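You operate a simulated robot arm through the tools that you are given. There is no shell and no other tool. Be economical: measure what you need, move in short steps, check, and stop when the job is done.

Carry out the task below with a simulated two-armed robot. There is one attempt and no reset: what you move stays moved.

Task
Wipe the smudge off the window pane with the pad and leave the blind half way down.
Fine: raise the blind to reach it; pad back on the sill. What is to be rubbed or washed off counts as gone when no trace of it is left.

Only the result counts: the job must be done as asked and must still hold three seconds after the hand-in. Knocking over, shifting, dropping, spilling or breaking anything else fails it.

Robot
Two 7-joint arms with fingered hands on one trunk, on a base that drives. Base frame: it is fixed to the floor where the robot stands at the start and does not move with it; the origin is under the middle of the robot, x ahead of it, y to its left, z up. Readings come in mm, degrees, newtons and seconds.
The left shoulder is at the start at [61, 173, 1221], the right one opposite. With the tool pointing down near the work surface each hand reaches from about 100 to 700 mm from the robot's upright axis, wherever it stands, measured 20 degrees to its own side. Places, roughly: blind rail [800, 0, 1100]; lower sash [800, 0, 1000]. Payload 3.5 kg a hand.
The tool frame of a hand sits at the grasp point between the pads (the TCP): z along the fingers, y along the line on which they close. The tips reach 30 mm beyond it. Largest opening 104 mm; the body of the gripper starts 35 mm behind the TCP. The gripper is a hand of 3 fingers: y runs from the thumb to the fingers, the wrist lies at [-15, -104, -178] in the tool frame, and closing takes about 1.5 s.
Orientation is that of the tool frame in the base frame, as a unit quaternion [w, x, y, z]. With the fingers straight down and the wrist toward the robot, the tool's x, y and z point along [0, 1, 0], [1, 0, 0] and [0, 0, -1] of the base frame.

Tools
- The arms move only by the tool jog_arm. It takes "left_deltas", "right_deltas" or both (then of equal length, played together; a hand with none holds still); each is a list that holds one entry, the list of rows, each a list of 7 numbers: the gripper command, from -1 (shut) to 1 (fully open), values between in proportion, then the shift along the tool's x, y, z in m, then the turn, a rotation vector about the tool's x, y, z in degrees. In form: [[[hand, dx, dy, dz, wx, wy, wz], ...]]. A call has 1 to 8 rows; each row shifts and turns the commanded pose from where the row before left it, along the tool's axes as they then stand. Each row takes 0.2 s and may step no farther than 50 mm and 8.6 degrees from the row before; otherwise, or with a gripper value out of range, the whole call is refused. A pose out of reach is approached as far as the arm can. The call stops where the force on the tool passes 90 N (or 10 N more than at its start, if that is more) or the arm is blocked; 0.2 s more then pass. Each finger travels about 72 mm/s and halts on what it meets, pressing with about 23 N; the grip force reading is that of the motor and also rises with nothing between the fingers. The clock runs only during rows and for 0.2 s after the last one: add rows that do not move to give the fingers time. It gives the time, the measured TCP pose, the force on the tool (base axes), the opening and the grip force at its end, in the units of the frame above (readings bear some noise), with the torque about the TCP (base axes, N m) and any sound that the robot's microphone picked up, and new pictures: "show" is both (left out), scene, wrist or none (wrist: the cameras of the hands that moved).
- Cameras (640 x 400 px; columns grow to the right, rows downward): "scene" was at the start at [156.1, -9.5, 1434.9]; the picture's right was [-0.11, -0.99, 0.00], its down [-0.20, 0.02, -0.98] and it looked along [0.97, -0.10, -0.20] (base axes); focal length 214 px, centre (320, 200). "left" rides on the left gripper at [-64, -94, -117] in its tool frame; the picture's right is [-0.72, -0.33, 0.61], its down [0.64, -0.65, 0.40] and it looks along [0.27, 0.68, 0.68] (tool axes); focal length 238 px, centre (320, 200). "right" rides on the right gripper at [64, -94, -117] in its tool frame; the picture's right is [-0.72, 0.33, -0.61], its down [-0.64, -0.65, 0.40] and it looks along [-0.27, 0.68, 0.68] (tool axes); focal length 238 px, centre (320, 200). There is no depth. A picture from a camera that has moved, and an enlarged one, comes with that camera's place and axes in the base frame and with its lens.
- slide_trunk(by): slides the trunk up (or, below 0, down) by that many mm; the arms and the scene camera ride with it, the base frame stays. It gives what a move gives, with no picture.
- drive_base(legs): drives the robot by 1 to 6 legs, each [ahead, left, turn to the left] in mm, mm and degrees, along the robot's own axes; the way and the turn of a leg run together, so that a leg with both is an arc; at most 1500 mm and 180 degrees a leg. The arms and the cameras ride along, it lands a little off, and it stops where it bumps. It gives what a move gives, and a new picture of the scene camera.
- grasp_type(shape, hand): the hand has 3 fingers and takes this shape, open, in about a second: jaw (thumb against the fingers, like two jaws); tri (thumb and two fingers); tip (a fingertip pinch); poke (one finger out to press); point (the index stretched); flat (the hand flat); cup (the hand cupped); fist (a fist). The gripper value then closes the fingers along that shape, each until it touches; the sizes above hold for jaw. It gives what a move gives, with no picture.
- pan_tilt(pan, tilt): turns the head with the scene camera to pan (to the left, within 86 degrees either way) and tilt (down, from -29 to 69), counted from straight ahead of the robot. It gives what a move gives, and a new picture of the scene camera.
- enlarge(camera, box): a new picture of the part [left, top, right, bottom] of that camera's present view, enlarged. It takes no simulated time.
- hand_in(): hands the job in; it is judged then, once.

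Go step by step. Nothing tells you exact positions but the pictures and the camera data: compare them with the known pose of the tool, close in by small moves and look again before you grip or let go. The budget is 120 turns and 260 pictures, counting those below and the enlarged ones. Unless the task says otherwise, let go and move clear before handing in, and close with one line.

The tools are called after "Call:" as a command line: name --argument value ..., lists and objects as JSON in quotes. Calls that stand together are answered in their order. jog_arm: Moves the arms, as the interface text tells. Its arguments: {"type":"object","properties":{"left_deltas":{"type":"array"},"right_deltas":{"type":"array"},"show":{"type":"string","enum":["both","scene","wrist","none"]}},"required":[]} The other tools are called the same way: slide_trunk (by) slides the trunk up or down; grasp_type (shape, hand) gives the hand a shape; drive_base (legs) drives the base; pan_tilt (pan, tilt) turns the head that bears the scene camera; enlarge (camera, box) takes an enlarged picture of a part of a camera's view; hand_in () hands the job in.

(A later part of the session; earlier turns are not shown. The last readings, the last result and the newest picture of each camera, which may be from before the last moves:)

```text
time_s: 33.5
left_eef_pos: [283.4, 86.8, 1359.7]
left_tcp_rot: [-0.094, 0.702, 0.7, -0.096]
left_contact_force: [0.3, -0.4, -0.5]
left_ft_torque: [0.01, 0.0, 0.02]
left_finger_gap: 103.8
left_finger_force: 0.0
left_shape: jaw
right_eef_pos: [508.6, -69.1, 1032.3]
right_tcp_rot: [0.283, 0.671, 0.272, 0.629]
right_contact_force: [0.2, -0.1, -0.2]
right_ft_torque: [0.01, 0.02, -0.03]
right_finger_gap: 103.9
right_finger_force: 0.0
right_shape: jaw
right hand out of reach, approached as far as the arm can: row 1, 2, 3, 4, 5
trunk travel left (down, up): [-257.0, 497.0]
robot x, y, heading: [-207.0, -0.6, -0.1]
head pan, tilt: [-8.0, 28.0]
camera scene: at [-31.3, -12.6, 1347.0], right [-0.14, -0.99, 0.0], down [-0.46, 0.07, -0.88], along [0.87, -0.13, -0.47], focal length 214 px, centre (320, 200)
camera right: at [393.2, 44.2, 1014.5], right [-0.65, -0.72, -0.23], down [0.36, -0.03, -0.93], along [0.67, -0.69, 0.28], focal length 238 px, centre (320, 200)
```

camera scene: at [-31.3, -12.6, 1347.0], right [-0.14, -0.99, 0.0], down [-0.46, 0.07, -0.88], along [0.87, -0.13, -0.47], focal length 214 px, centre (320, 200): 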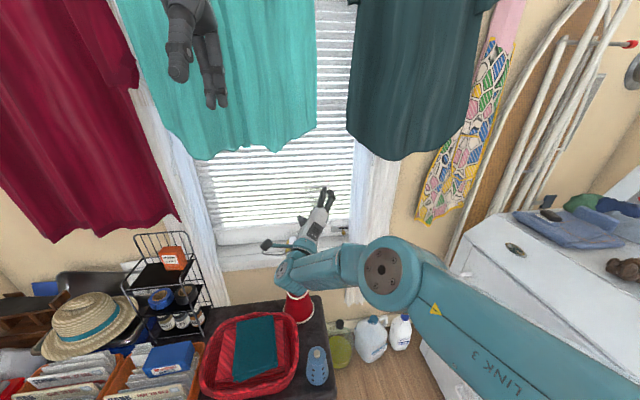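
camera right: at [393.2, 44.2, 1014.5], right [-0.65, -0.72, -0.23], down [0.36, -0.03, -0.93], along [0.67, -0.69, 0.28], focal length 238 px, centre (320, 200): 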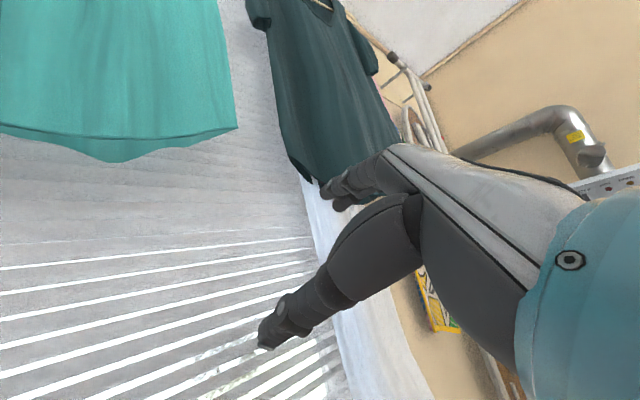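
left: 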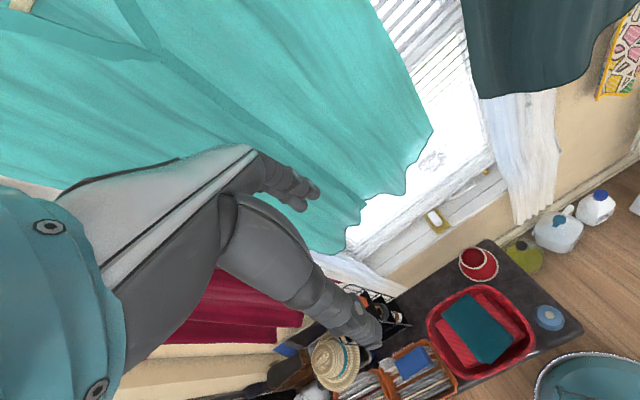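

Still limited going down; more roll should free it further.

Call:
jog_arm --right_deltas '[[[1, 0, 0, 0, 0, 0, 8.6], [1, 0, 0, 0, 0, 0, 8.6], [1, 0, 0, 0, 0, 0, 8.6], [1, 0, 0, 0, 0, 0, 8.6], [1, 0, 0, 0, 0, 0, 8.6], [1, 0, 0, 0, 0, 0, 0]]]' --show "none"

```text
time_s: 34.9
left_eef_pos: [285.1, 86.7, 1357.9]
left_tcp_rot: [-0.094, 0.702, 0.699, -0.096]
left_contact_force: [0.5, -0.7, 0.6]
left_ft_torque: [0.01, -0.02, 0.0]
left_finger_gap: 103.6
left_finger_force: 0.0
left_shape: jaw
right_eef_pos: [508.3, -69.1, 1034.6]
right_tcp_rot: [0.034, 0.716, 0.018, 0.697]
right_contact_force: [-0.5, 0.6, -0.5]
right_ft_torque: [-0.02, 0.0, 0.01]
right_finger_gap: 103.9
right_finger_force: 0.1
right_shape: jaw
trunk travel left (down, up): [-257.0, 497.0]
robot x, y, heading: [-205.6, 2.5, -0.2]
head pan, tilt: [-8.0, 28.0]
```

Call:
jog_arm --right_deltas '[[[1, -0.033, 0.006, 0.028, 0, 0, 0], [1, -0.033, 0.006, 0.028, 0, 0, 0], [1, -0.033, 0.006, 0.028, 0, 0, 0], [1, -0.033, 0.006, 0.028, 0, 0, 0], [1, -0.033, 0.006, 0.028, 0, 0, 0], [1, -0.033, 0.006, 0.028, 0, 0, 0], [1, 0, 0, 0, 0, 0, 0]]]'

```text
time_s: 36.5
left_eef_pos: [284.2, 87.3, 1358.5]
left_tcp_rot: [-0.094, 0.702, 0.699, -0.096]
left_contact_force: [0.7, -0.9, 0.7]
left_ft_torque: [0.0, 0.04, -0.01]
left_finger_gap: 103.8
left_finger_force: 0.1
left_shape: jaw
right_eef_pos: [539.3, -151.5, 939.0]
right_tcp_rot: [0.035, 0.717, 0.018, 0.696]
right_contact_force: [-0.1, 0.4, 1.1]
right_ft_torque: [0.02, -0.03, 0.01]
right_finger_gap: 104.0
right_finger_force: 0.1
right_shape: jaw
right hand out of reach, approached as far as the arm can: row 1, 2, 3, 4, 5, 6
trunk travel left (down, up): [-257.0, 497.0]
robot x, y, heading: [-210.0, 0.3, -0.2]
head pan, tilt: [-8.0, 28.0]
camera scene: at [-31.4, -12.4, 1347.0], right [-0.14, -0.99, 0.0], down [-0.46, 0.07, -0.88], along [0.87, -0.13, -0.47], focal length 214 px, centre (320, 200)
camera right: at [426.8, -51.7, 998.5], right [-0.64, -0.37, -0.68], down [0.4, 0.59, -0.7], along [0.66, -0.72, -0.23], focal length 238 px, centre (320, 200)
```

scene: 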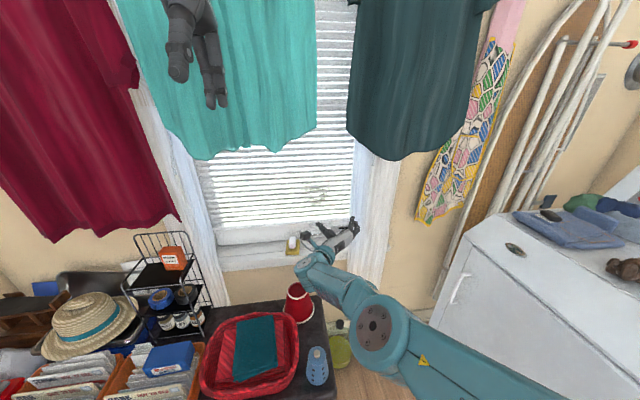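
right: 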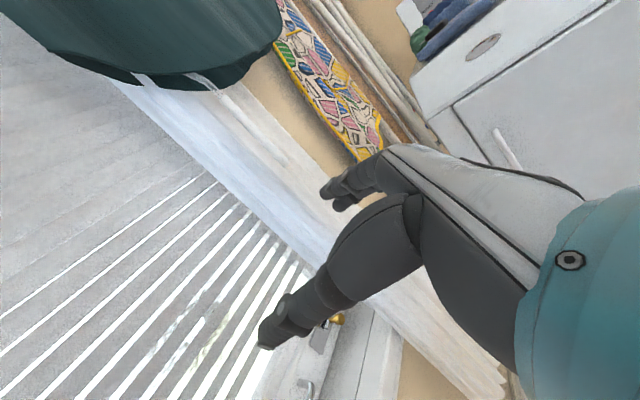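

The arm is now almost straight, so it's a reach limit. I'll drive forward 150 mm.

Call:
drive_base --legs '[[150, 0, 0]]'

Call:
enlarge --camera "scene" --box '[240, 180, 400, 280]'

```text
time_s: 37.9
left_eef_pos: [436.5, 84.8, 1358.2]
left_tcp_rot: [-0.095, 0.702, 0.699, -0.096]
left_contact_force: [-0.2, -0.5, -0.2]
left_ft_torque: [-0.02, 0.0, -0.01]
left_finger_gap: 103.5
left_finger_force: 0.1
left_shape: jaw
right_eef_pos: [692.2, -152.4, 937.8]
right_tcp_rot: [0.034, 0.716, 0.018, 0.697]
right_contact_force: [-0.8, -0.6, 0.4]
right_ft_torque: [0.02, -0.02, -0.01]
right_finger_gap: 103.9
right_finger_force: 0.1
right_shape: jaw
trunk travel left (down, up): [-257.0, 497.0]
robot x, y, heading: [-56.2, 0.4, -0.3]
head pan, tilt: [-8.0, 28.0]
camera scene: at [121.1, -13.2, 1346.8], right [-0.14, -0.99, 0.0], down [-0.47, 0.07, -0.88], along [0.87, -0.13, -0.47], focal length 214 px, centre (320, 200)
```

scene: 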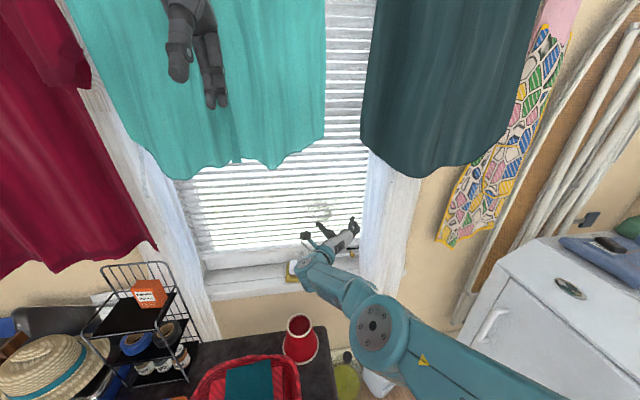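

```text
4.00 times, centred on (320, 230) of scene
camera zoom: at [121.1, -13.2, 1346.8], right [-0.14, -0.99, 0.0], down [-0.47, 0.07, -0.88], along [0.87, -0.13, -0.47], focal length 858 px, centre (320, 80)
```

zoom: 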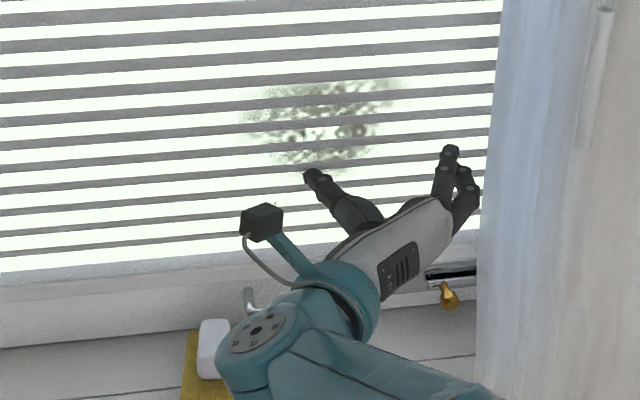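

Now the elbow is low and I can see the hand before the blind. I'll test rolling back to a vertical closing direction in this posture.

Call:
jog_arm --right_deltas '[[[1, 0, 0, 0, 0, 0, -8.6], [1, 0, 0, 0, 0, 0, -8.6], [1, 0, 0, 0, 0, 0, -8.6], [1, 0, 0, 0, 0, 0, -8.6], [1, 0, 0, 0, 0, 0, -8.6], [1, 0, 0, 0, 0, 0, 0]]]' --show "scene"

```text
time_s: 39.2
left_eef_pos: [435.5, 84.4, 1360.1]
left_tcp_rot: [-0.095, 0.702, 0.699, -0.096]
left_contact_force: [0.4, -0.3, -0.1]
left_ft_torque: [0.0, 0.03, -0.01]
left_finger_gap: 103.7
left_finger_force: 0.0
left_shape: jaw
right_eef_pos: [646.4, -108.9, 1020.4]
right_tcp_rot: [0.283, 0.68, 0.263, 0.624]
right_contact_force: [0.4, 0.5, -0.3]
right_ft_torque: [0.0, 0.03, 0.0]
right_finger_gap: 103.5
right_finger_force: 0.0
right_shape: jaw
right hand out of reach, approached as far as the arm can: row 1, 3, 4, 5
trunk travel left (down, up): [-257.0, 497.0]
robot x, y, heading: [-59.1, -2.0, -0.3]
head pan, tilt: [-8.0, 28.0]
camera scene: at [120.6, -13.4, 1346.9], right [-0.14, -0.99, 0.0], down [-0.47, 0.07, -0.88], along [0.87, -0.13, -0.47], focal length 214 px, centre (320, 200)
```

scene: 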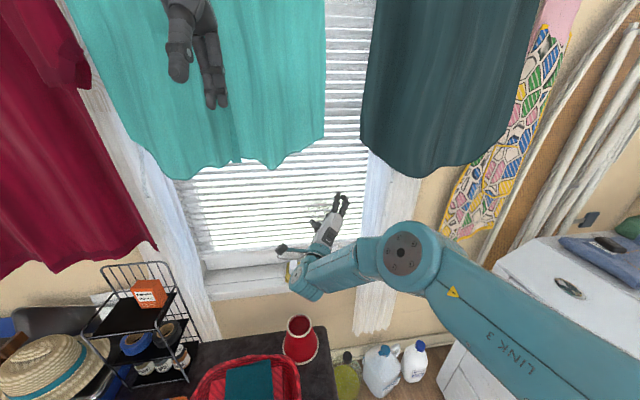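

Higher relative to the shoulder is easier for this orientation, so I'll lower the trunk again, backing off first for safety.

Call:
drive_base --legs '[[-160, 0, 0]]'

Call:
slide_trunk --by -250

Call:
pan_tilt --pan -8 --tilt 15

```text
time_s: 40.6
left_eef_pos: [281.3, 88.0, 1358.7]
left_tcp_rot: [-0.094, 0.701, 0.7, -0.096]
left_contact_force: [-0.8, 0.1, -0.3]
left_ft_torque: [-0.02, -0.03, 0.01]
left_finger_gap: 103.5
left_finger_force: 0.1
left_shape: jaw
right_eef_pos: [492.1, -106.1, 1021.6]
right_tcp_rot: [0.282, 0.679, 0.263, 0.624]
right_contact_force: [-1.0, 0.2, -0.6]
right_ft_torque: [0.01, -0.01, -0.03]
right_finger_gap: 103.7
right_finger_force: 0.0
right_shape: jaw
trunk travel left (down, up): [-257.0, 497.0]
robot x, y, heading: [-210.7, -0.8, -0.2]
head pan, tilt: [-8.0, 28.0]
camera scene: at [-34.9, -12.3, 1347.1], right [-0.14, -0.99, 0.0], down [-0.46, 0.07, -0.88], along [0.87, -0.12, -0.47], focal length 214 px, centre (320, 200)
```

scene: 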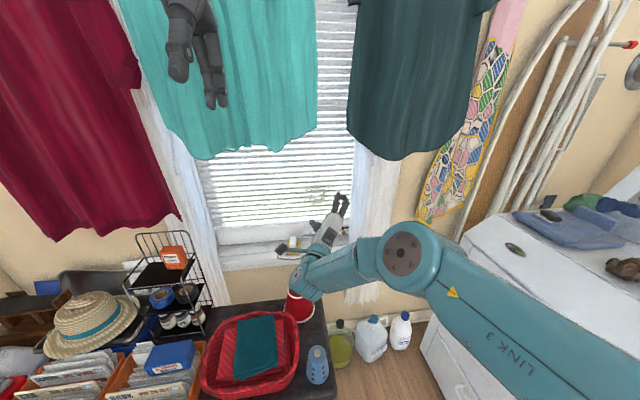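

```text
time_s: 43.2
left_eef_pos: [279.8, 87.1, 1109.7]
left_tcp_rot: [-0.094, 0.701, 0.7, -0.096]
left_contact_force: [-0.3, -0.2, 0.7]
left_ft_torque: [0.03, 0.01, -0.01]
left_finger_gap: 103.7
left_finger_force: 0.1
left_shape: jaw
right_eef_pos: [510.2, -106.7, 700.0]
right_tcp_rot: [0.264, 0.718, 0.28, 0.58]
right_contact_force: [0.0, 0.0, -0.6]
right_ft_torque: [-0.02, 0.02, -0.04]
right_finger_gap: 103.8
right_finger_force: 0.2
right_shape: jaw
trunk travel left (down, up): [-7.0, 747.0]
robot x, y, heading: [-212.9, 3.2, -0.3]
head pan, tilt: [-8.0, 28.0]
```

```text
time_s: 44.0
left_eef_pos: [281.8, 87.9, 1109.3]
left_tcp_rot: [-0.093, 0.701, 0.7, -0.097]
left_contact_force: [-1.0, 0.7, -1.2]
left_ft_torque: [-0.01, 0.03, 0.02]
left_finger_gap: 103.6
left_finger_force: 0.0
left_shape: jaw
right_eef_pos: [509.7, -105.8, 699.3]
right_tcp_rot: [0.264, 0.718, 0.281, 0.58]
right_contact_force: [0.2, 0.1, 0.9]
right_ft_torque: [0.01, -0.01, -0.02]
right_finger_gap: 103.8
right_finger_force: 0.1
right_shape: jaw
trunk travel left (down, up): [-7.0, 747.0]
robot x, y, heading: [-208.6, 1.3, 0.1]
head pan, tilt: [-8.0, 15.0]
camera scene: at [106.5, -12.7, 1104.4], right [-0.14, -0.99, 0.0], down [-0.26, 0.04, -0.97], along [0.96, -0.14, -0.26], focal length 214 px, centre (320, 200)
```

scene: 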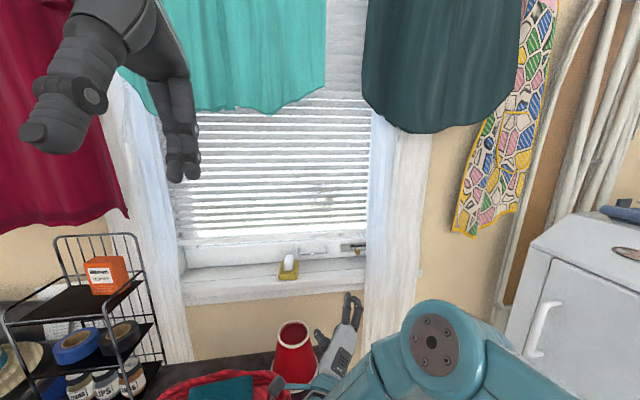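

The hand rode down to z≈700. I'll raise it to about 800 and test rolling to vertical closing.

Call:
jog_arm --right_deltas '[[[1, 0.0188, 0.0186, 0.0051, 0, 0, 0], [1, 0.0188, 0.0186, 0.0051, 0, 0, 0], [1, 0.0188, 0.0186, 0.0051, 0, 0, 0], [1, 0.0188, 0.0186, 0.0051, 0, 0, 0], [1, 0, 0, 0, 0, 0, -8.6], [1, 0, 0, 0, 0, 0, -8.6], [1, 0, 0, 0, 0, 0, -8.6], [1, 0, 0, 0, 0, 0, 0]]]' --show "none"

```text
time_s: 45.8
left_eef_pos: [281.9, 86.8, 1109.2]
left_tcp_rot: [-0.095, 0.701, 0.7, -0.096]
left_contact_force: [-0.2, -0.3, 0.4]
left_ft_torque: [0.03, 0.01, -0.05]
left_finger_gap: 103.6
left_finger_force: 0.0
left_shape: jaw
right_eef_pos: [533.6, -66.5, 827.7]
right_tcp_rot: [0.386, 0.644, 0.43, 0.501]
right_contact_force: [-1.1, -0.8, 0.0]
right_ft_torque: [-0.03, 0.01, 0.03]
right_finger_gap: 104.1
right_finger_force: 0.0
right_shape: jaw
right hand out of reach, approached as far as the arm can: row 6, 7
trunk travel left (down, up): [-7.0, 747.0]
robot x, y, heading: [-212.5, -0.2, -0.1]
head pan, tilt: [-8.0, 15.0]
```

Roll is now about 18° at z≈828, good for gripping the bar. I'll drive forward and right to line up with the handle.

Call:
drive_base --legs '[[130, -75, 0]]'

Call:
enlarge --camera "scene" --box '[240, 200, 400, 300]'

Call:
enlarge --camera "right" --box '[0, 0, 640, 400]'

```text
time_s: 47.2
left_eef_pos: [413.2, 9.2, 1108.8]
left_tcp_rot: [-0.093, 0.701, 0.701, -0.096]
left_contact_force: [0.6, 0.0, -0.3]
left_ft_torque: [0.01, 0.0, 0.0]
left_finger_gap: 103.7
left_finger_force: 0.1
left_shape: jaw
right_eef_pos: [664.0, -143.8, 828.0]
right_tcp_rot: [0.386, 0.644, 0.43, 0.501]
right_contact_force: [0.1, -0.6, 0.4]
right_ft_torque: [0.02, -0.04, 0.01]
right_finger_gap: 104.0
right_finger_force: 0.0
right_shape: jaw
trunk travel left (down, up): [-7.0, 747.0]
robot x, y, heading: [-76.1, -80.2, -0.1]
head pan, tilt: [-8.0, 15.0]
camera scene: at [237.7, -91.2, 1104.3], right [-0.14, -0.99, 0.0], down [-0.26, 0.04, -0.97], along [0.96, -0.13, -0.26], focal length 214 px, centre (320, 200)
```

scene: 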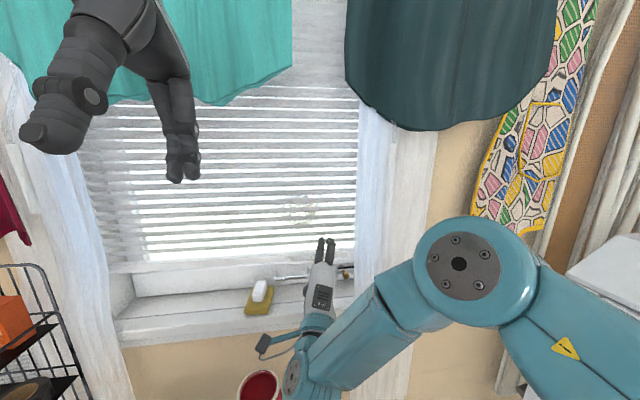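

```text
4.00 times, centred on (320, 250) of scene
camera zoom: at [237.7, -91.2, 1104.3], right [-0.14, -0.99, 0.0], down [-0.26, 0.04, -0.97], along [0.96, -0.13, -0.26], focal length 858 px, centre (320, 0)
```

zoom: 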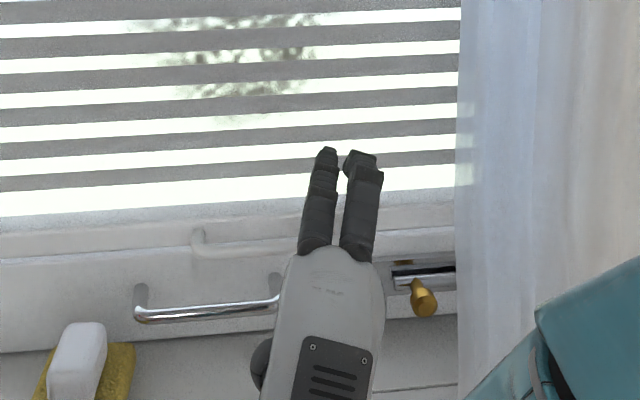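

```text
1.00 times, centred on (320, 200) of right (not enlarged: the box is as wide or as high as the picture)
camera zoom: at [541.9, -46.8, 783.8], right [-0.64, -0.75, 0.2], down [0.2, -0.41, -0.89], along [0.74, -0.52, 0.41], focal length 238 px, centre (320, 200)
```

zoom: 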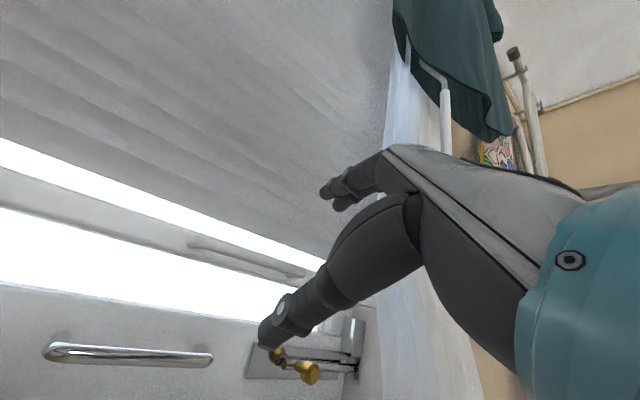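

The white handle bar runs from about y=-80 to -188 at x≈744, z≈810. I'll move the fingers around it.

Call:
jog_arm --right_deltas '[[[0.7, 0.003, -0.0022, 0.023, 0, 0, 0], [0.7, 0.003, -0.0022, 0.023, 0, 0, 0], [0.7, 0, 0, 0, 0, 0, 0]]]'

Call:
enlarge --camera "scene" --box '[260, 200, 400, 290]'

```text
time_s: 48.0
left_eef_pos: [413.1, 10.5, 1109.0]
left_tcp_rot: [-0.094, 0.7, 0.701, -0.096]
left_contact_force: [0.5, -1.5, 0.0]
left_ft_torque: [-0.03, 0.01, 0.02]
left_finger_gap: 103.6
left_finger_force: 0.0
left_shape: jaw
right_eef_pos: [701.6, -128.2, 828.1]
right_tcp_rot: [0.385, 0.646, 0.429, 0.5]
right_contact_force: [-0.7, 0.1, 0.1]
right_ft_torque: [0.0, 0.01, -0.01]
right_finger_gap: 88.8
right_finger_force: 0.0
right_shape: jaw
right hand out of reach, approached as far as the arm can: row 1, 2
trunk travel left (down, up): [-7.0, 747.0]
robot x, y, heading: [-77.6, -76.8, -0.2]
head pan, tilt: [-8.0, 15.0]
camera scene: at [237.3, -91.0, 1104.5], right [-0.14, -0.99, 0.0], down [-0.26, 0.04, -0.97], along [0.96, -0.13, -0.26], focal length 214 px, centre (320, 200)
camera right: at [580.0, -29.6, 784.9], right [-0.64, -0.74, 0.2], down [0.2, -0.41, -0.89], along [0.74, -0.53, 0.41], focal length 238 px, centre (320, 200)
```

scene: 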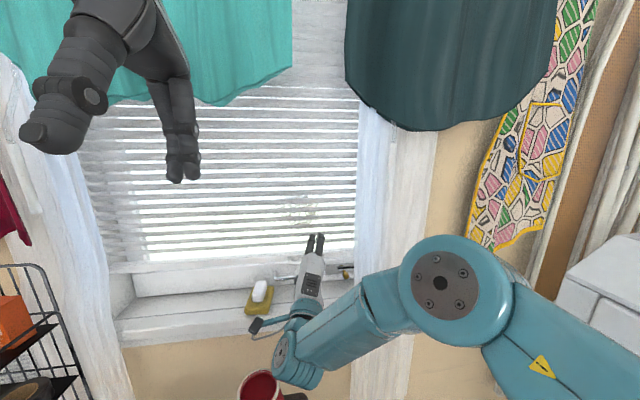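
right: 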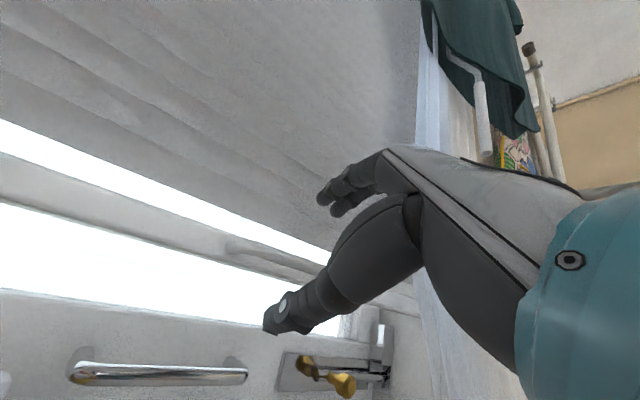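

```text
4.44 times, centred on (330, 245) of scene
camera zoom: at [237.3, -91.0, 1104.5], right [-0.14, -0.99, 0.0], down [-0.26, 0.04, -0.97], along [0.96, -0.13, -0.26], focal length 953 px, centre (276, 0)
```

zoom: 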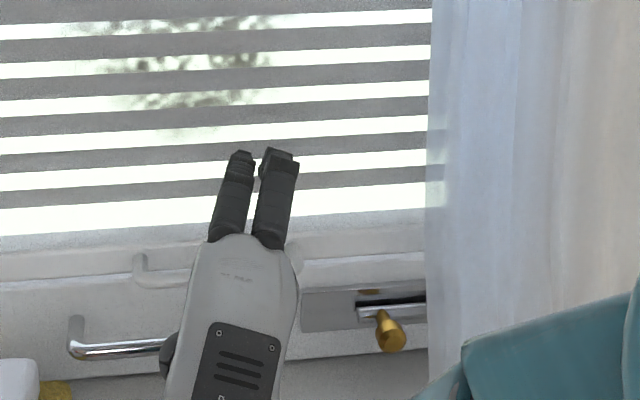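

The bar lies within the open jaws if I move straight ahead, so I'll drive the base about 32 mm forward.

Call:
drive_base --legs '[[32, 0, 0]]'

Call:
enlarge --camera "right" --box '[160, 160, 480, 360]'

```text
time_s: 48.9
left_eef_pos: [433.8, 9.3, 1109.6]
left_tcp_rot: [-0.094, 0.701, 0.701, -0.096]
left_contact_force: [0.2, 0.2, -0.2]
left_ft_torque: [0.0, 0.0, 0.0]
left_finger_gap: 103.5
left_finger_force: 0.1
left_shape: jaw
right_eef_pos: [715.6, -120.2, 826.7]
right_tcp_rot: [0.385, 0.643, 0.429, 0.505]
right_contact_force: [-22.7, -3.5, 0.9]
right_ft_torque: [0.17, -1.18, -0.66]
right_finger_gap: 89.1
right_finger_force: 0.1
right_shape: jaw
trunk travel left (down, up): [-7.0, 747.0]
robot x, y, heading: [-56.6, -76.5, -0.1]
head pan, tilt: [-8.0, 15.0]
stopped in leg 1: the force on the tool passed its limit (the readings are from after the stop); the commanded pose is now the measured one
camera scene: at [258.3, -91.8, 1105.2], right [-0.14, -0.99, 0.0], down [-0.25, 0.04, -0.97], along [0.96, -0.13, -0.26], focal length 214 px, centre (320, 200)
```

scene: 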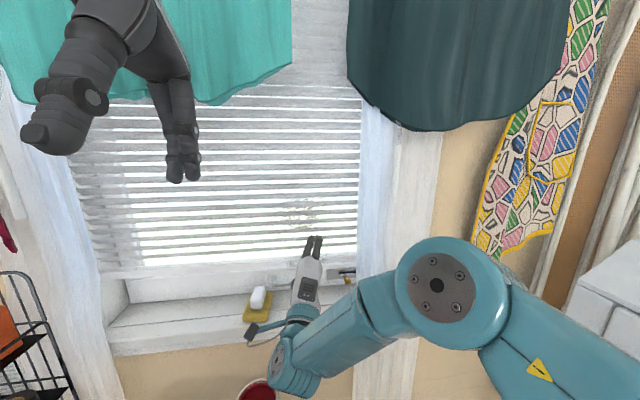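

```text
2.00 times, centred on (320, 260) of right
camera zoom: at [592.6, -23.7, 783.0], right [-0.63, -0.75, 0.19], down [0.21, -0.41, -0.89], along [0.74, -0.52, 0.42], focal length 477 px, centre (320, 80)
```

zoom: 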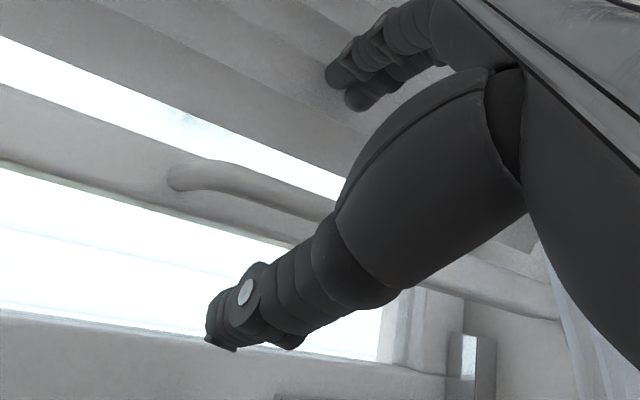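

The upper fingertips touched the protruding slats. I'll back off, narrow the jaws, lower slightly and add a little roll.

Call:
jog_arm --right_deltas '[[[0.2, 0, 0, -0.025, 0, 0, 0], [-0.1, 0, 0, 0, 0, 0, 8.5], [-0.1, -0.009, -0.005, 0.002, 0, 0, 0], [-0.1, -0.009, -0.005, 0.002, 0, 0, 0], [-0.1, 0, 0, 0, 0, 0, 0]]]'

Call:
enlarge --camera "scene" --box '[260, 200, 400, 290]'

```text
time_s: 50.1
left_eef_pos: [435.7, 9.3, 1109.1]
left_tcp_rot: [-0.095, 0.7, 0.701, -0.095]
left_contact_force: [-0.2, 0.5, 0.0]
left_ft_torque: [0.01, 0.0, 0.0]
left_finger_gap: 103.8
left_finger_force: 0.0
left_shape: jaw
right_eef_pos: [692.9, -128.8, 813.2]
right_tcp_rot: [0.345, 0.673, 0.382, 0.531]
right_contact_force: [-1.3, -0.3, 0.5]
right_ft_torque: [0.02, -0.01, -0.02]
right_finger_gap: 47.3
right_finger_force: 0.1
right_shape: jaw
trunk travel left (down, up): [-7.0, 747.0]
robot x, y, heading: [-59.0, -78.9, 0.2]
head pan, tilt: [-8.0, 15.0]
camera scene: at [261.1, -91.1, 1104.5], right [-0.14, -0.99, 0.0], down [-0.26, 0.04, -0.97], along [0.96, -0.13, -0.26], focal length 214 px, centre (320, 200)
camera right: at [573.0, -23.8, 782.7], right [-0.66, -0.75, 0.08], down [0.21, -0.28, -0.94], along [0.73, -0.6, 0.34], focal length 238 px, centre (320, 200)
```

scene: 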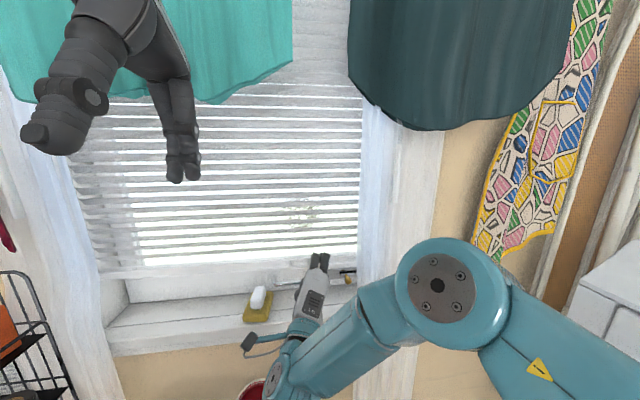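
right: 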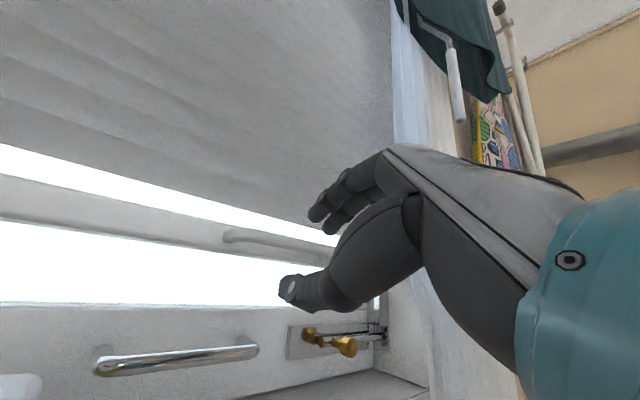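

```text
4.44 times, centred on (330, 245) of scene
camera zoom: at [261.1, -91.1, 1104.5], right [-0.14, -0.99, 0.0], down [-0.26, 0.04, -0.97], along [0.96, -0.13, -0.26], focal length 953 px, centre (276, 0)
```

zoom: 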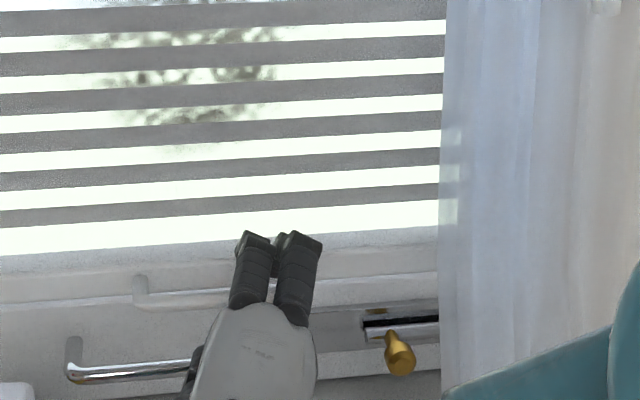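

Call:
jog_arm --right_deltas '[[[-0.1, 0.003, 0.003, 0.0205, 0, 0, 0], [-0.1, 0.003, 0.003, 0.0205, 0, 0, 0], [-0.1, 0, 0, 0, 0, 0, 0]]]'

Call:
enlarge --camera "right" --box '[160, 160, 480, 360]'

```text
time_s: 50.9
left_eef_pos: [426.6, 6.7, 1114.1]
left_tcp_rot: [-0.092, 0.701, 0.701, -0.093]
left_contact_force: [-0.2, -0.7, -1.3]
left_ft_torque: [-0.02, 0.01, -0.01]
left_finger_gap: 103.9
left_finger_force: 0.0
left_shape: jaw
right_eef_pos: [726.4, -133.5, 821.0]
right_tcp_rot: [0.352, 0.669, 0.374, 0.537]
right_contact_force: [-78.7, -14.3, 13.3]
right_ft_torque: [0.11, -1.49, -1.05]
right_finger_gap: 46.3
right_finger_force: 0.0
right_shape: jaw
trunk travel left (down, up): [-7.0, 747.0]
robot x, y, heading: [-60.0, -79.3, -0.1]
head pan, tilt: [-8.0, 15.0]
camera scene: at [251.4, -92.8, 1107.6], right [-0.14, -0.99, 0.0], down [-0.25, 0.04, -0.97], along [0.96, -0.14, -0.25], focal length 214 px, centre (320, 200)
camera right: at [608.0, -27.0, 788.8], right [-0.67, -0.74, 0.06], down [0.23, -0.28, -0.93], along [0.71, -0.61, 0.36], focal length 238 px, centre (320, 200)
```

scene: 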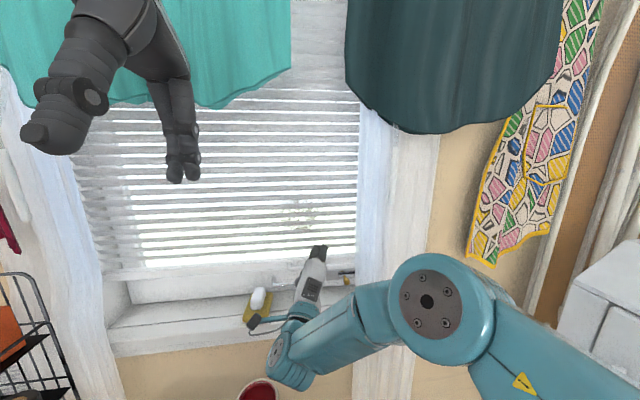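
right: 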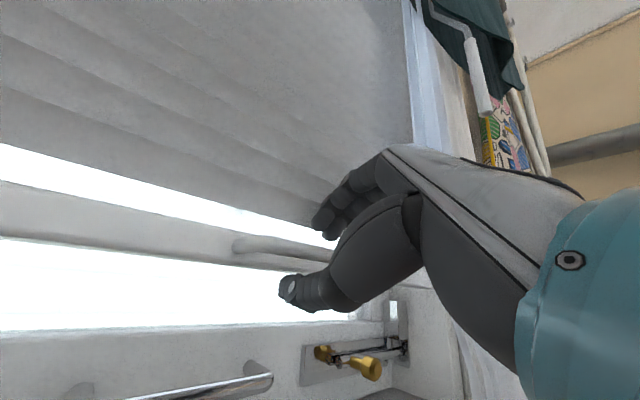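

```text
2.00 times, centred on (320, 260) of right
camera zoom: at [608.0, -27.0, 788.8], right [-0.67, -0.74, 0.06], down [0.23, -0.28, -0.93], along [0.71, -0.61, 0.36], focal length 477 px, centre (320, 80)
```

zoom: 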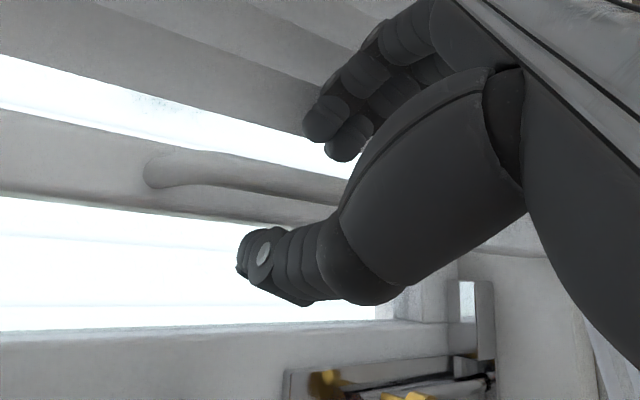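

The fingertips press the rail face with the bar between them. I'll ease back a few millimetres and close gently.

Call:
jog_arm --right_deltas '[[[-0.1, 0, 0, -0.006, 0, 0, 0], [-0.6, 0, 0, 0, 0, 0, 0], [-1, 0, 0, 0, 0, 0, 0], [-1, 0, 0, 0, 0, 0, 0], [-1, 0, 0, 0, 0, 0, 0]]]' --show "wrist"

Call:
enlarge --camera "scene" --box '[260, 200, 400, 290]'

```text
time_s: 52.1
left_eef_pos: [431.6, 7.4, 1111.1]
left_tcp_rot: [-0.094, 0.701, 0.701, -0.094]
left_contact_force: [-0.1, 0.3, -0.5]
left_ft_torque: [0.01, 0.04, -0.03]
left_finger_gap: 103.7
left_finger_force: 0.0
left_shape: jaw
right_eef_pos: [725.7, -130.7, 816.6]
right_tcp_rot: [0.347, 0.671, 0.38, 0.533]
right_contact_force: [-45.9, -5.0, 3.8]
right_ft_torque: [-0.18, -0.28, -0.31]
right_finger_gap: 31.3
right_finger_force: 22.9
right_shape: jaw
trunk travel left (down, up): [-7.0, 747.0]
robot x, y, heading: [-57.5, -78.9, 0.1]
head pan, tilt: [-8.0, 15.0]
camera right: at [605.4, -24.7, 786.0], right [-0.66, -0.75, 0.08], down [0.21, -0.28, -0.94], along [0.72, -0.6, 0.34], focal length 238 px, centre (320, 200)
```

right: 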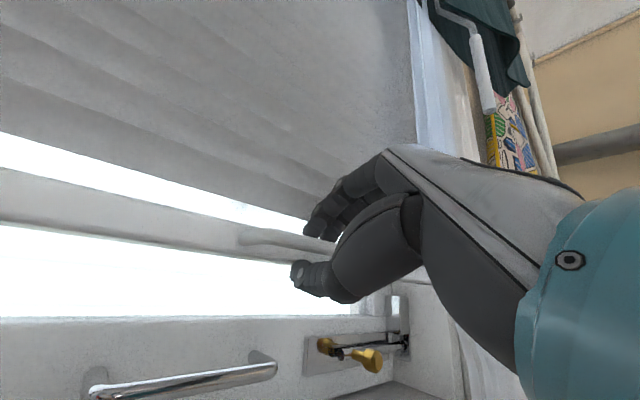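

```text
4.44 times, centred on (330, 245) of scene
camera zoom: at [256.6, -91.3, 1105.9], right [-0.14, -0.99, 0.0], down [-0.25, 0.04, -0.97], along [0.96, -0.13, -0.25], focal length 953 px, centre (276, 0)
```

zoom: 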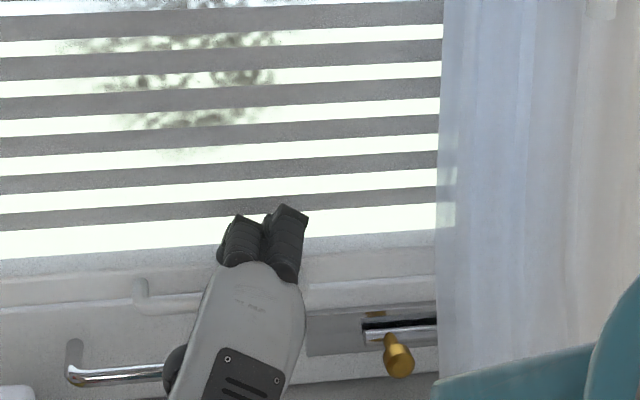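

The hand grips the bar (gap 31 mm). I'll lift slowly and look at how the blind reacts.

Call:
jog_arm --right_deltas '[[[-1, 0.0, 0, -0.004, 0, 0, 0], [-1, 0.009, 0.0174, -0.004, 0, 0, 0], [-1, 0.009, 0.0174, -0.004, 0, 0, 0], [-1, 0.009, 0.0174, -0.004, 0, 0, 0], [-1, 0, 0, 0, 0, 0, 0]]]'

```text
time_s: 53.3
left_eef_pos: [435.9, 9.4, 1110.0]
left_tcp_rot: [-0.094, 0.7, 0.702, -0.095]
left_contact_force: [0.2, -0.2, 0.6]
left_ft_torque: [0.01, -0.02, -0.05]
left_finger_gap: 103.5
left_finger_force: 0.0
left_shape: jaw
right_eef_pos: [724.8, -131.2, 876.8]
right_tcp_rot: [0.345, 0.672, 0.382, 0.532]
right_contact_force: [-23.3, 0.3, -4.2]
right_ft_torque: [-0.11, 0.1, -0.12]
right_finger_gap: 29.0
right_finger_force: 23.1
right_shape: jaw
trunk travel left (down, up): [-7.0, 747.0]
robot x, y, heading: [-55.9, -81.8, 0.1]
head pan, tilt: [-8.0, 15.0]
camera scene: at [259.4, -91.0, 1105.0], right [-0.14, -0.99, 0.0], down [-0.25, 0.04, -0.97], along [0.96, -0.13, -0.26], focal length 214 px, centre (320, 200)
camera right: at [604.2, -24.2, 847.1], right [-0.66, -0.75, 0.08], down [0.21, -0.28, -0.94], along [0.73, -0.6, 0.34], focal length 238 px, centre (320, 200)
```

scene: 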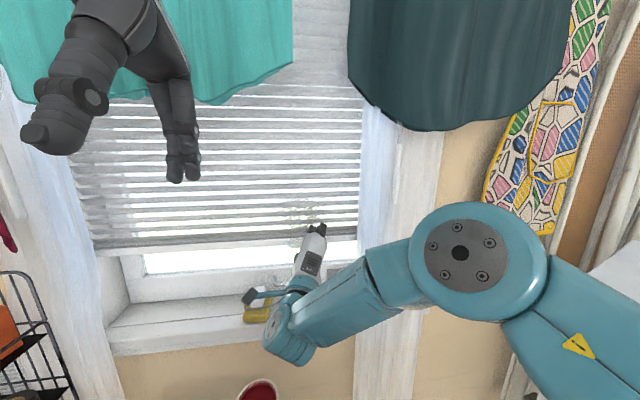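
right: 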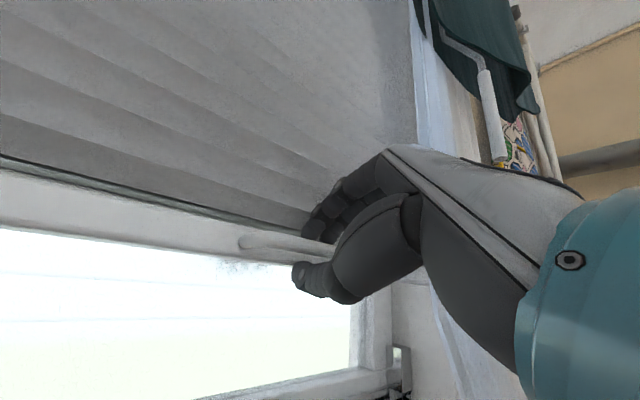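

The blind lifts smoothly with slats stacking on the rail. I'll keep raising it.

Call:
jog_arm --right_deltas '[[[-1, 0.018, 0.0348, -0.0079, 0, 0, 0], [-1, 0.018, 0.0348, -0.0079, 0, 0, 0], [-1, 0.018, 0.0348, -0.0079, 0, 0, 0], [-1, 0, 0, 0, 0, 0, 0]]]'

```text
time_s: 54.3
left_eef_pos: [433.7, 10.1, 1110.2]
left_tcp_rot: [-0.092, 0.7, 0.702, -0.095]
left_contact_force: [-0.1, 0.6, -0.7]
left_ft_torque: [-0.02, 0.01, -0.01]
left_finger_gap: 103.4
left_finger_force: 0.0
left_shape: jaw
right_eef_pos: [723.9, -130.7, 998.6]
right_tcp_rot: [0.344, 0.671, 0.382, 0.533]
right_contact_force: [-29.5, 4.7, -4.0]
right_ft_torque: [-0.13, 0.11, -0.02]
right_finger_gap: 28.9
right_finger_force: 23.1
right_shape: jaw
trunk travel left (down, up): [-7.0, 747.0]
robot x, y, heading: [-59.9, -79.5, -0.2]
head pan, tilt: [-8.0, 15.0]
camera scene: at [258.2, -90.4, 1105.4], right [-0.14, -0.99, 0.0], down [-0.25, 0.04, -0.97], along [0.96, -0.13, -0.26], focal length 214 px, centre (320, 200)
camera right: at [604.4, -24.8, 968.4], right [-0.65, -0.75, 0.08], down [0.21, -0.28, -0.94], along [0.73, -0.6, 0.34], focal length 238 px, centre (320, 200)
```

scene: 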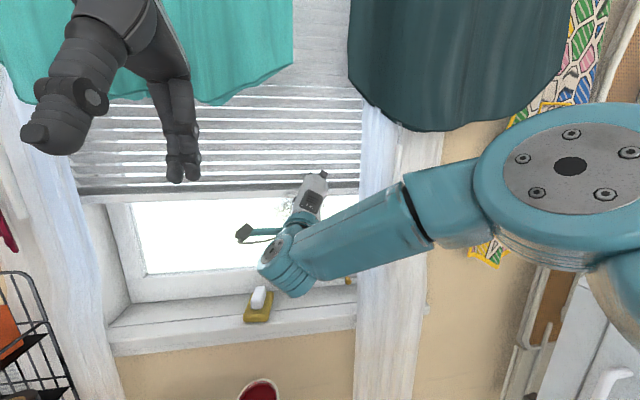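
right: 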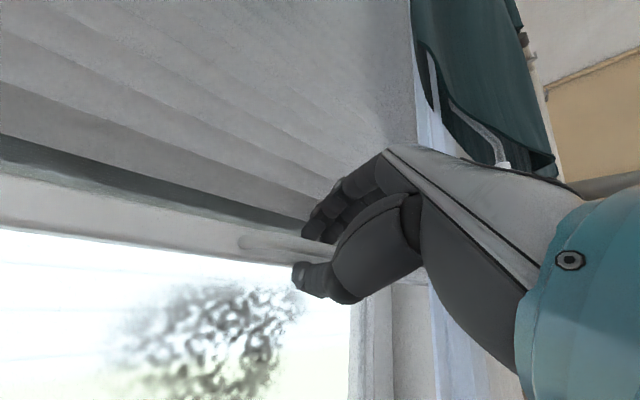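

Half of the smudge is exposed. Before entering the gap between garments I'll roll the hand upright so it's slim sideways.

Call:
jog_arm --right_deltas '[[[-1, 0, 0, 0, 0, 0, -8.6], [-1, 0, 0, 0, 0, 0, -8.6], [-1, 0, 0, 0, 0, 0, -8.6], [-1, 0, 0, 0, 0, 0, 0]]]' --show "scene"

```text
time_s: 55.3
left_eef_pos: [433.6, 9.0, 1109.8]
left_tcp_rot: [-0.094, 0.7, 0.701, -0.095]
left_contact_force: [-1.4, -0.1, -0.5]
left_ft_torque: [0.03, -0.02, -0.02]
left_finger_gap: 103.9
left_finger_force: 0.1
left_shape: jaw
right_eef_pos: [723.3, -131.0, 997.1]
right_tcp_rot: [0.457, 0.571, 0.521, 0.44]
right_contact_force: [-24.5, -4.3, -1.0]
right_ft_torque: [0.14, -0.01, 0.03]
right_finger_gap: 27.6
right_finger_force: 22.9
right_shape: jaw
trunk travel left (down, up): [-7.0, 747.0]
robot x, y, heading: [-55.5, -78.5, -0.0]
head pan, tilt: [-8.0, 15.0]
camera scene: at [258.6, -91.6, 1105.3], right [-0.14, -0.99, 0.0], down [-0.25, 0.04, -0.97], along [0.96, -0.13, -0.26], focal length 214 px, centre (320, 200)
```

scene: 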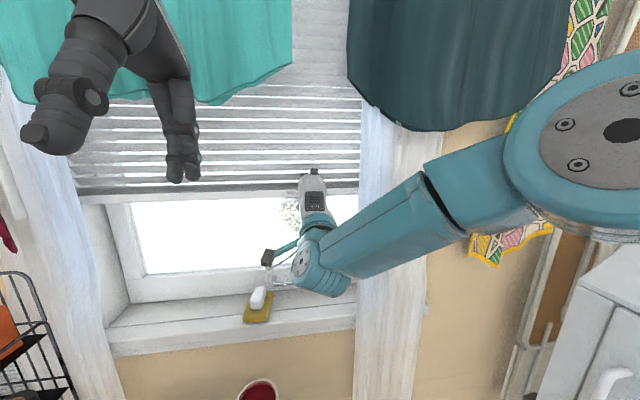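

Call:
jog_arm --right_deltas '[[[-1, 0, 0.037, -0.0074, -8, 0, 0], [-1, 0, 0.038, -0.0017, -8, 0, 0], [-1, 0, 0.038, 0.004, -8, 0, 0], [-1, 0, 0, 0, 0, 0, 0]]]'

```text
time_s: 56.3
left_eef_pos: [436.2, 10.7, 1108.2]
left_tcp_rot: [-0.095, 0.699, 0.702, -0.097]
left_contact_force: [0.3, 0.0, -0.1]
left_ft_torque: [0.02, -0.01, -0.06]
left_finger_gap: 103.6
left_finger_force: 0.0
left_shape: jaw
right_eef_pos: [676.8, -74.0, 1136.3]
right_tcp_rot: [0.562, 0.471, 0.417, 0.537]
right_contact_force: [0.4, -0.2, 0.0]
right_ft_torque: [0.02, 0.02, -0.01]
right_finger_gap: 22.4
right_finger_force: 23.1
right_shape: jaw
right hand out of reach, approached as far as the arm can: row 1, 2, 3
trunk travel left (down, up): [-7.0, 747.0]
robot x, y, heading: [-56.8, -78.8, -0.1]
head pan, tilt: [-8.0, 15.0]
camera scene: at [261.0, -90.9, 1104.5], right [-0.14, -0.99, 0.0], down [-0.26, 0.04, -0.97], along [0.96, -0.13, -0.26], focal length 214 px, centre (320, 200)
camera right: at [587.2, -0.2, 1022.4], right [-0.72, -0.67, 0.16], down [0.48, -0.66, -0.58], along [0.5, -0.34, 0.8], focal length 238 px, centre (320, 200)
```

scene: 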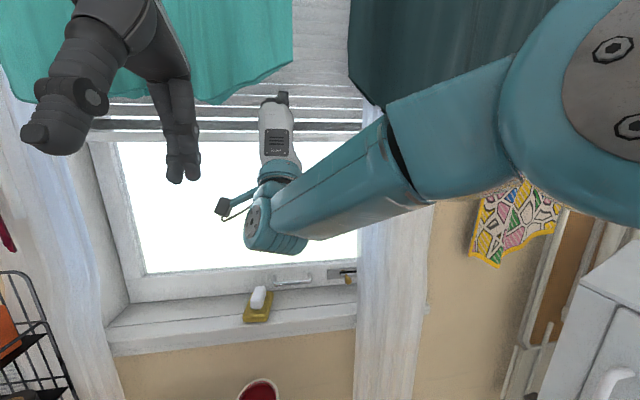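
right: 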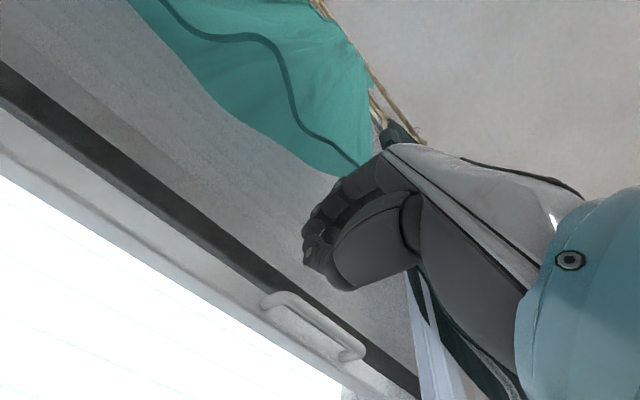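

The grip slipped off at about z=1120 and the blind stayed put, so it holds by itself. I'll bring the hand back to the level pose in front of the handle and use the trunk to lift instead.

Call:
jog_arm --right_deltas '[[[-1, 0, 0, -0.03, 0, 0, 0], [-0.5, -0.015, -0.016, -0.012, 4.6, 0, 0], [0, -0.015, -0.016, -0.012, 4.6, 0, 0], [0, -0.015, -0.016, -0.012, 4.6, 0, 0], [0, -0.015, -0.016, -0.012, 4.6, 0, 0], [0, -0.015, -0.016, -0.012, 4.6, 0, 0], [0, 0, 0, 0, 0, 0, 0]]]'

```text
time_s: 57.9
left_eef_pos: [435.8, 9.9, 1107.9]
left_tcp_rot: [-0.095, 0.7, 0.701, -0.096]
left_contact_force: [1.2, 0.1, -0.1]
left_ft_torque: [0.0, -0.03, 0.0]
left_finger_gap: 103.6
left_finger_force: 0.0
left_shape: jaw
right_eef_pos: [606.6, -125.6, 1029.2]
right_tcp_rot: [0.46, 0.568, 0.518, 0.444]
right_contact_force: [0.1, -0.8, 0.2]
right_ft_torque: [0.03, 0.0, -0.01]
right_finger_gap: 51.4
right_finger_force: 0.1
right_shape: jaw
right hand out of reach, approached as far as the arm can: row 1, 2, 3
trunk travel left (down, up): [-7.0, 747.0]
robot x, y, heading: [-57.2, -80.2, 0.3]
head pan, tilt: [-8.0, 15.0]
camera scene: at [261.1, -91.1, 1104.4], right [-0.14, -0.99, 0.0], down [-0.26, 0.04, -0.97], along [0.96, -0.13, -0.26], focal length 214 px, centre (320, 200)
camera right: at [479.5, -53.0, 958.9], right [-0.59, -0.69, 0.41], down [0.24, -0.64, -0.73], along [0.77, -0.33, 0.54], focal length 238 px, centre (320, 200)
```

scene: 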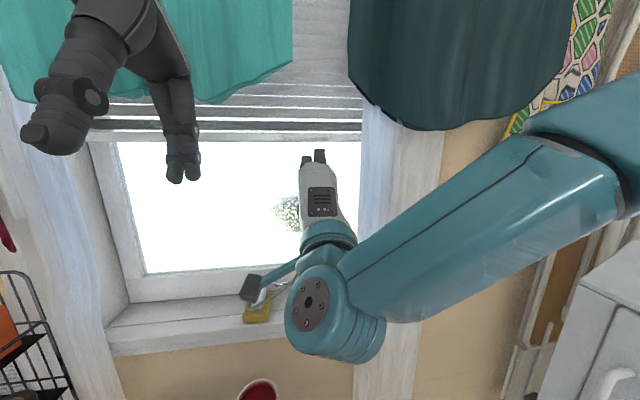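
right: 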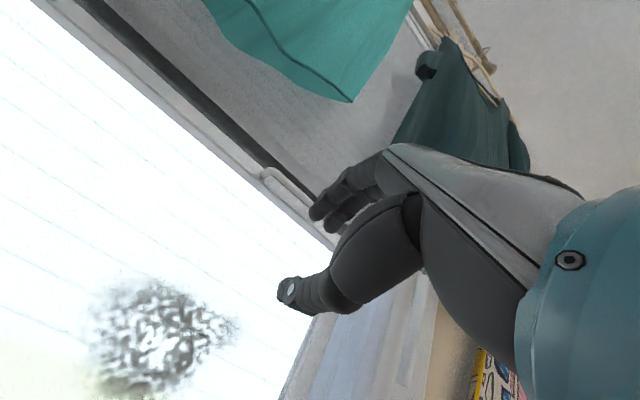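

The bar is now at z≈1112. I'll raise the trunk 80 mm to level the hand with it.

Call:
slide_trunk --by 82

Call:
jog_arm --right_deltas '[[[0, -0.005, 0.006, 0.028, 0, 0, 0], [0, -0.005, 0.006, 0.028, 0, 0, 0], [0, -0.003, 0.006, 0.028, 0, 0, 0], [0, 0, 0, 0, 0, 0, 0]]]'

```text
time_s: 59.0
left_eef_pos: [436.7, 8.7, 1189.5]
left_tcp_rot: [-0.095, 0.701, 0.701, -0.096]
left_contact_force: [-0.4, 0.2, -0.9]
left_ft_torque: [-0.03, 0.0, 0.0]
left_finger_gap: 103.8
left_finger_force: 0.0
left_shape: jaw
right_eef_pos: [608.0, -128.4, 1111.1]
right_tcp_rot: [0.46, 0.567, 0.519, 0.445]
right_contact_force: [0.5, -0.2, -0.4]
right_ft_torque: [0.0, -0.01, 0.0]
right_finger_gap: 51.4
right_finger_force: 0.1
right_shape: jaw
trunk travel left (down, up): [-89.0, 665.0]
robot x, y, heading: [-51.8, -77.2, 0.2]
head pan, tilt: [-8.0, 15.0]
```

```text
time_s: 60.0
left_eef_pos: [435.7, 9.0, 1190.6]
left_tcp_rot: [-0.094, 0.701, 0.701, -0.096]
left_contact_force: [-0.3, 0.3, -0.1]
left_ft_torque: [-0.06, -0.02, 0.01]
left_finger_gap: 103.6
left_finger_force: 0.1
left_shape: jaw
right_eef_pos: [690.8, -145.2, 1118.2]
right_tcp_rot: [0.459, 0.569, 0.518, 0.444]
right_contact_force: [0.3, 0.2, -0.1]
right_ft_torque: [0.01, 0.0, -0.01]
right_finger_gap: 51.6
right_finger_force: 0.1
right_shape: jaw
trunk travel left (down, up): [-89.0, 665.0]
robot x, y, heading: [-55.2, -80.0, 0.1]
head pan, tilt: [-8.0, 15.0]
camera scene: at [210.3, -91.1, 1192.6], right [-0.14, -0.99, 0.0], down [-0.26, 0.04, -0.97], along [0.96, -0.13, -0.26], focal length 214 px, centre (320, 200)
camera right: at [562.9, -71.4, 1048.5], right [-0.59, -0.69, 0.41], down [0.23, -0.64, -0.73], along [0.77, -0.34, 0.54], focal length 238 px, centre (320, 200)
```

scene: 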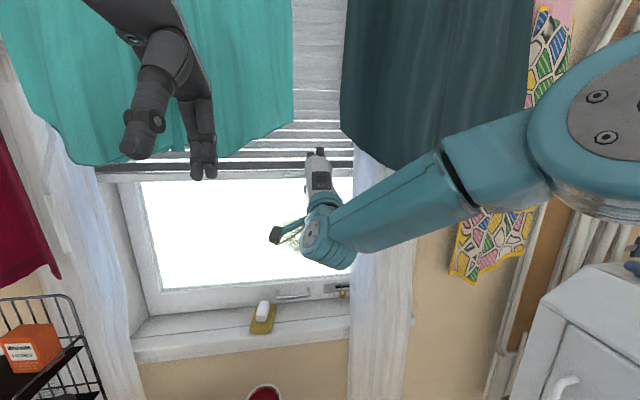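
right: 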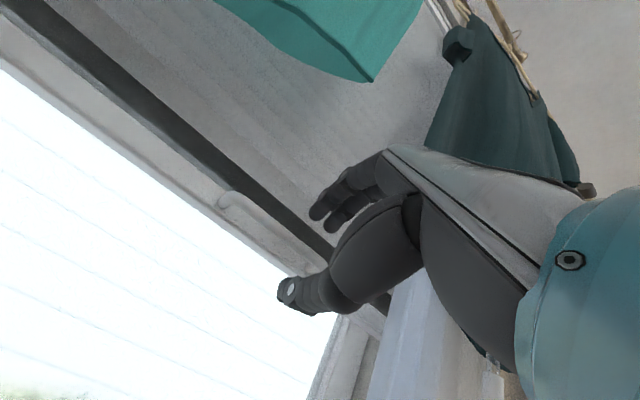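

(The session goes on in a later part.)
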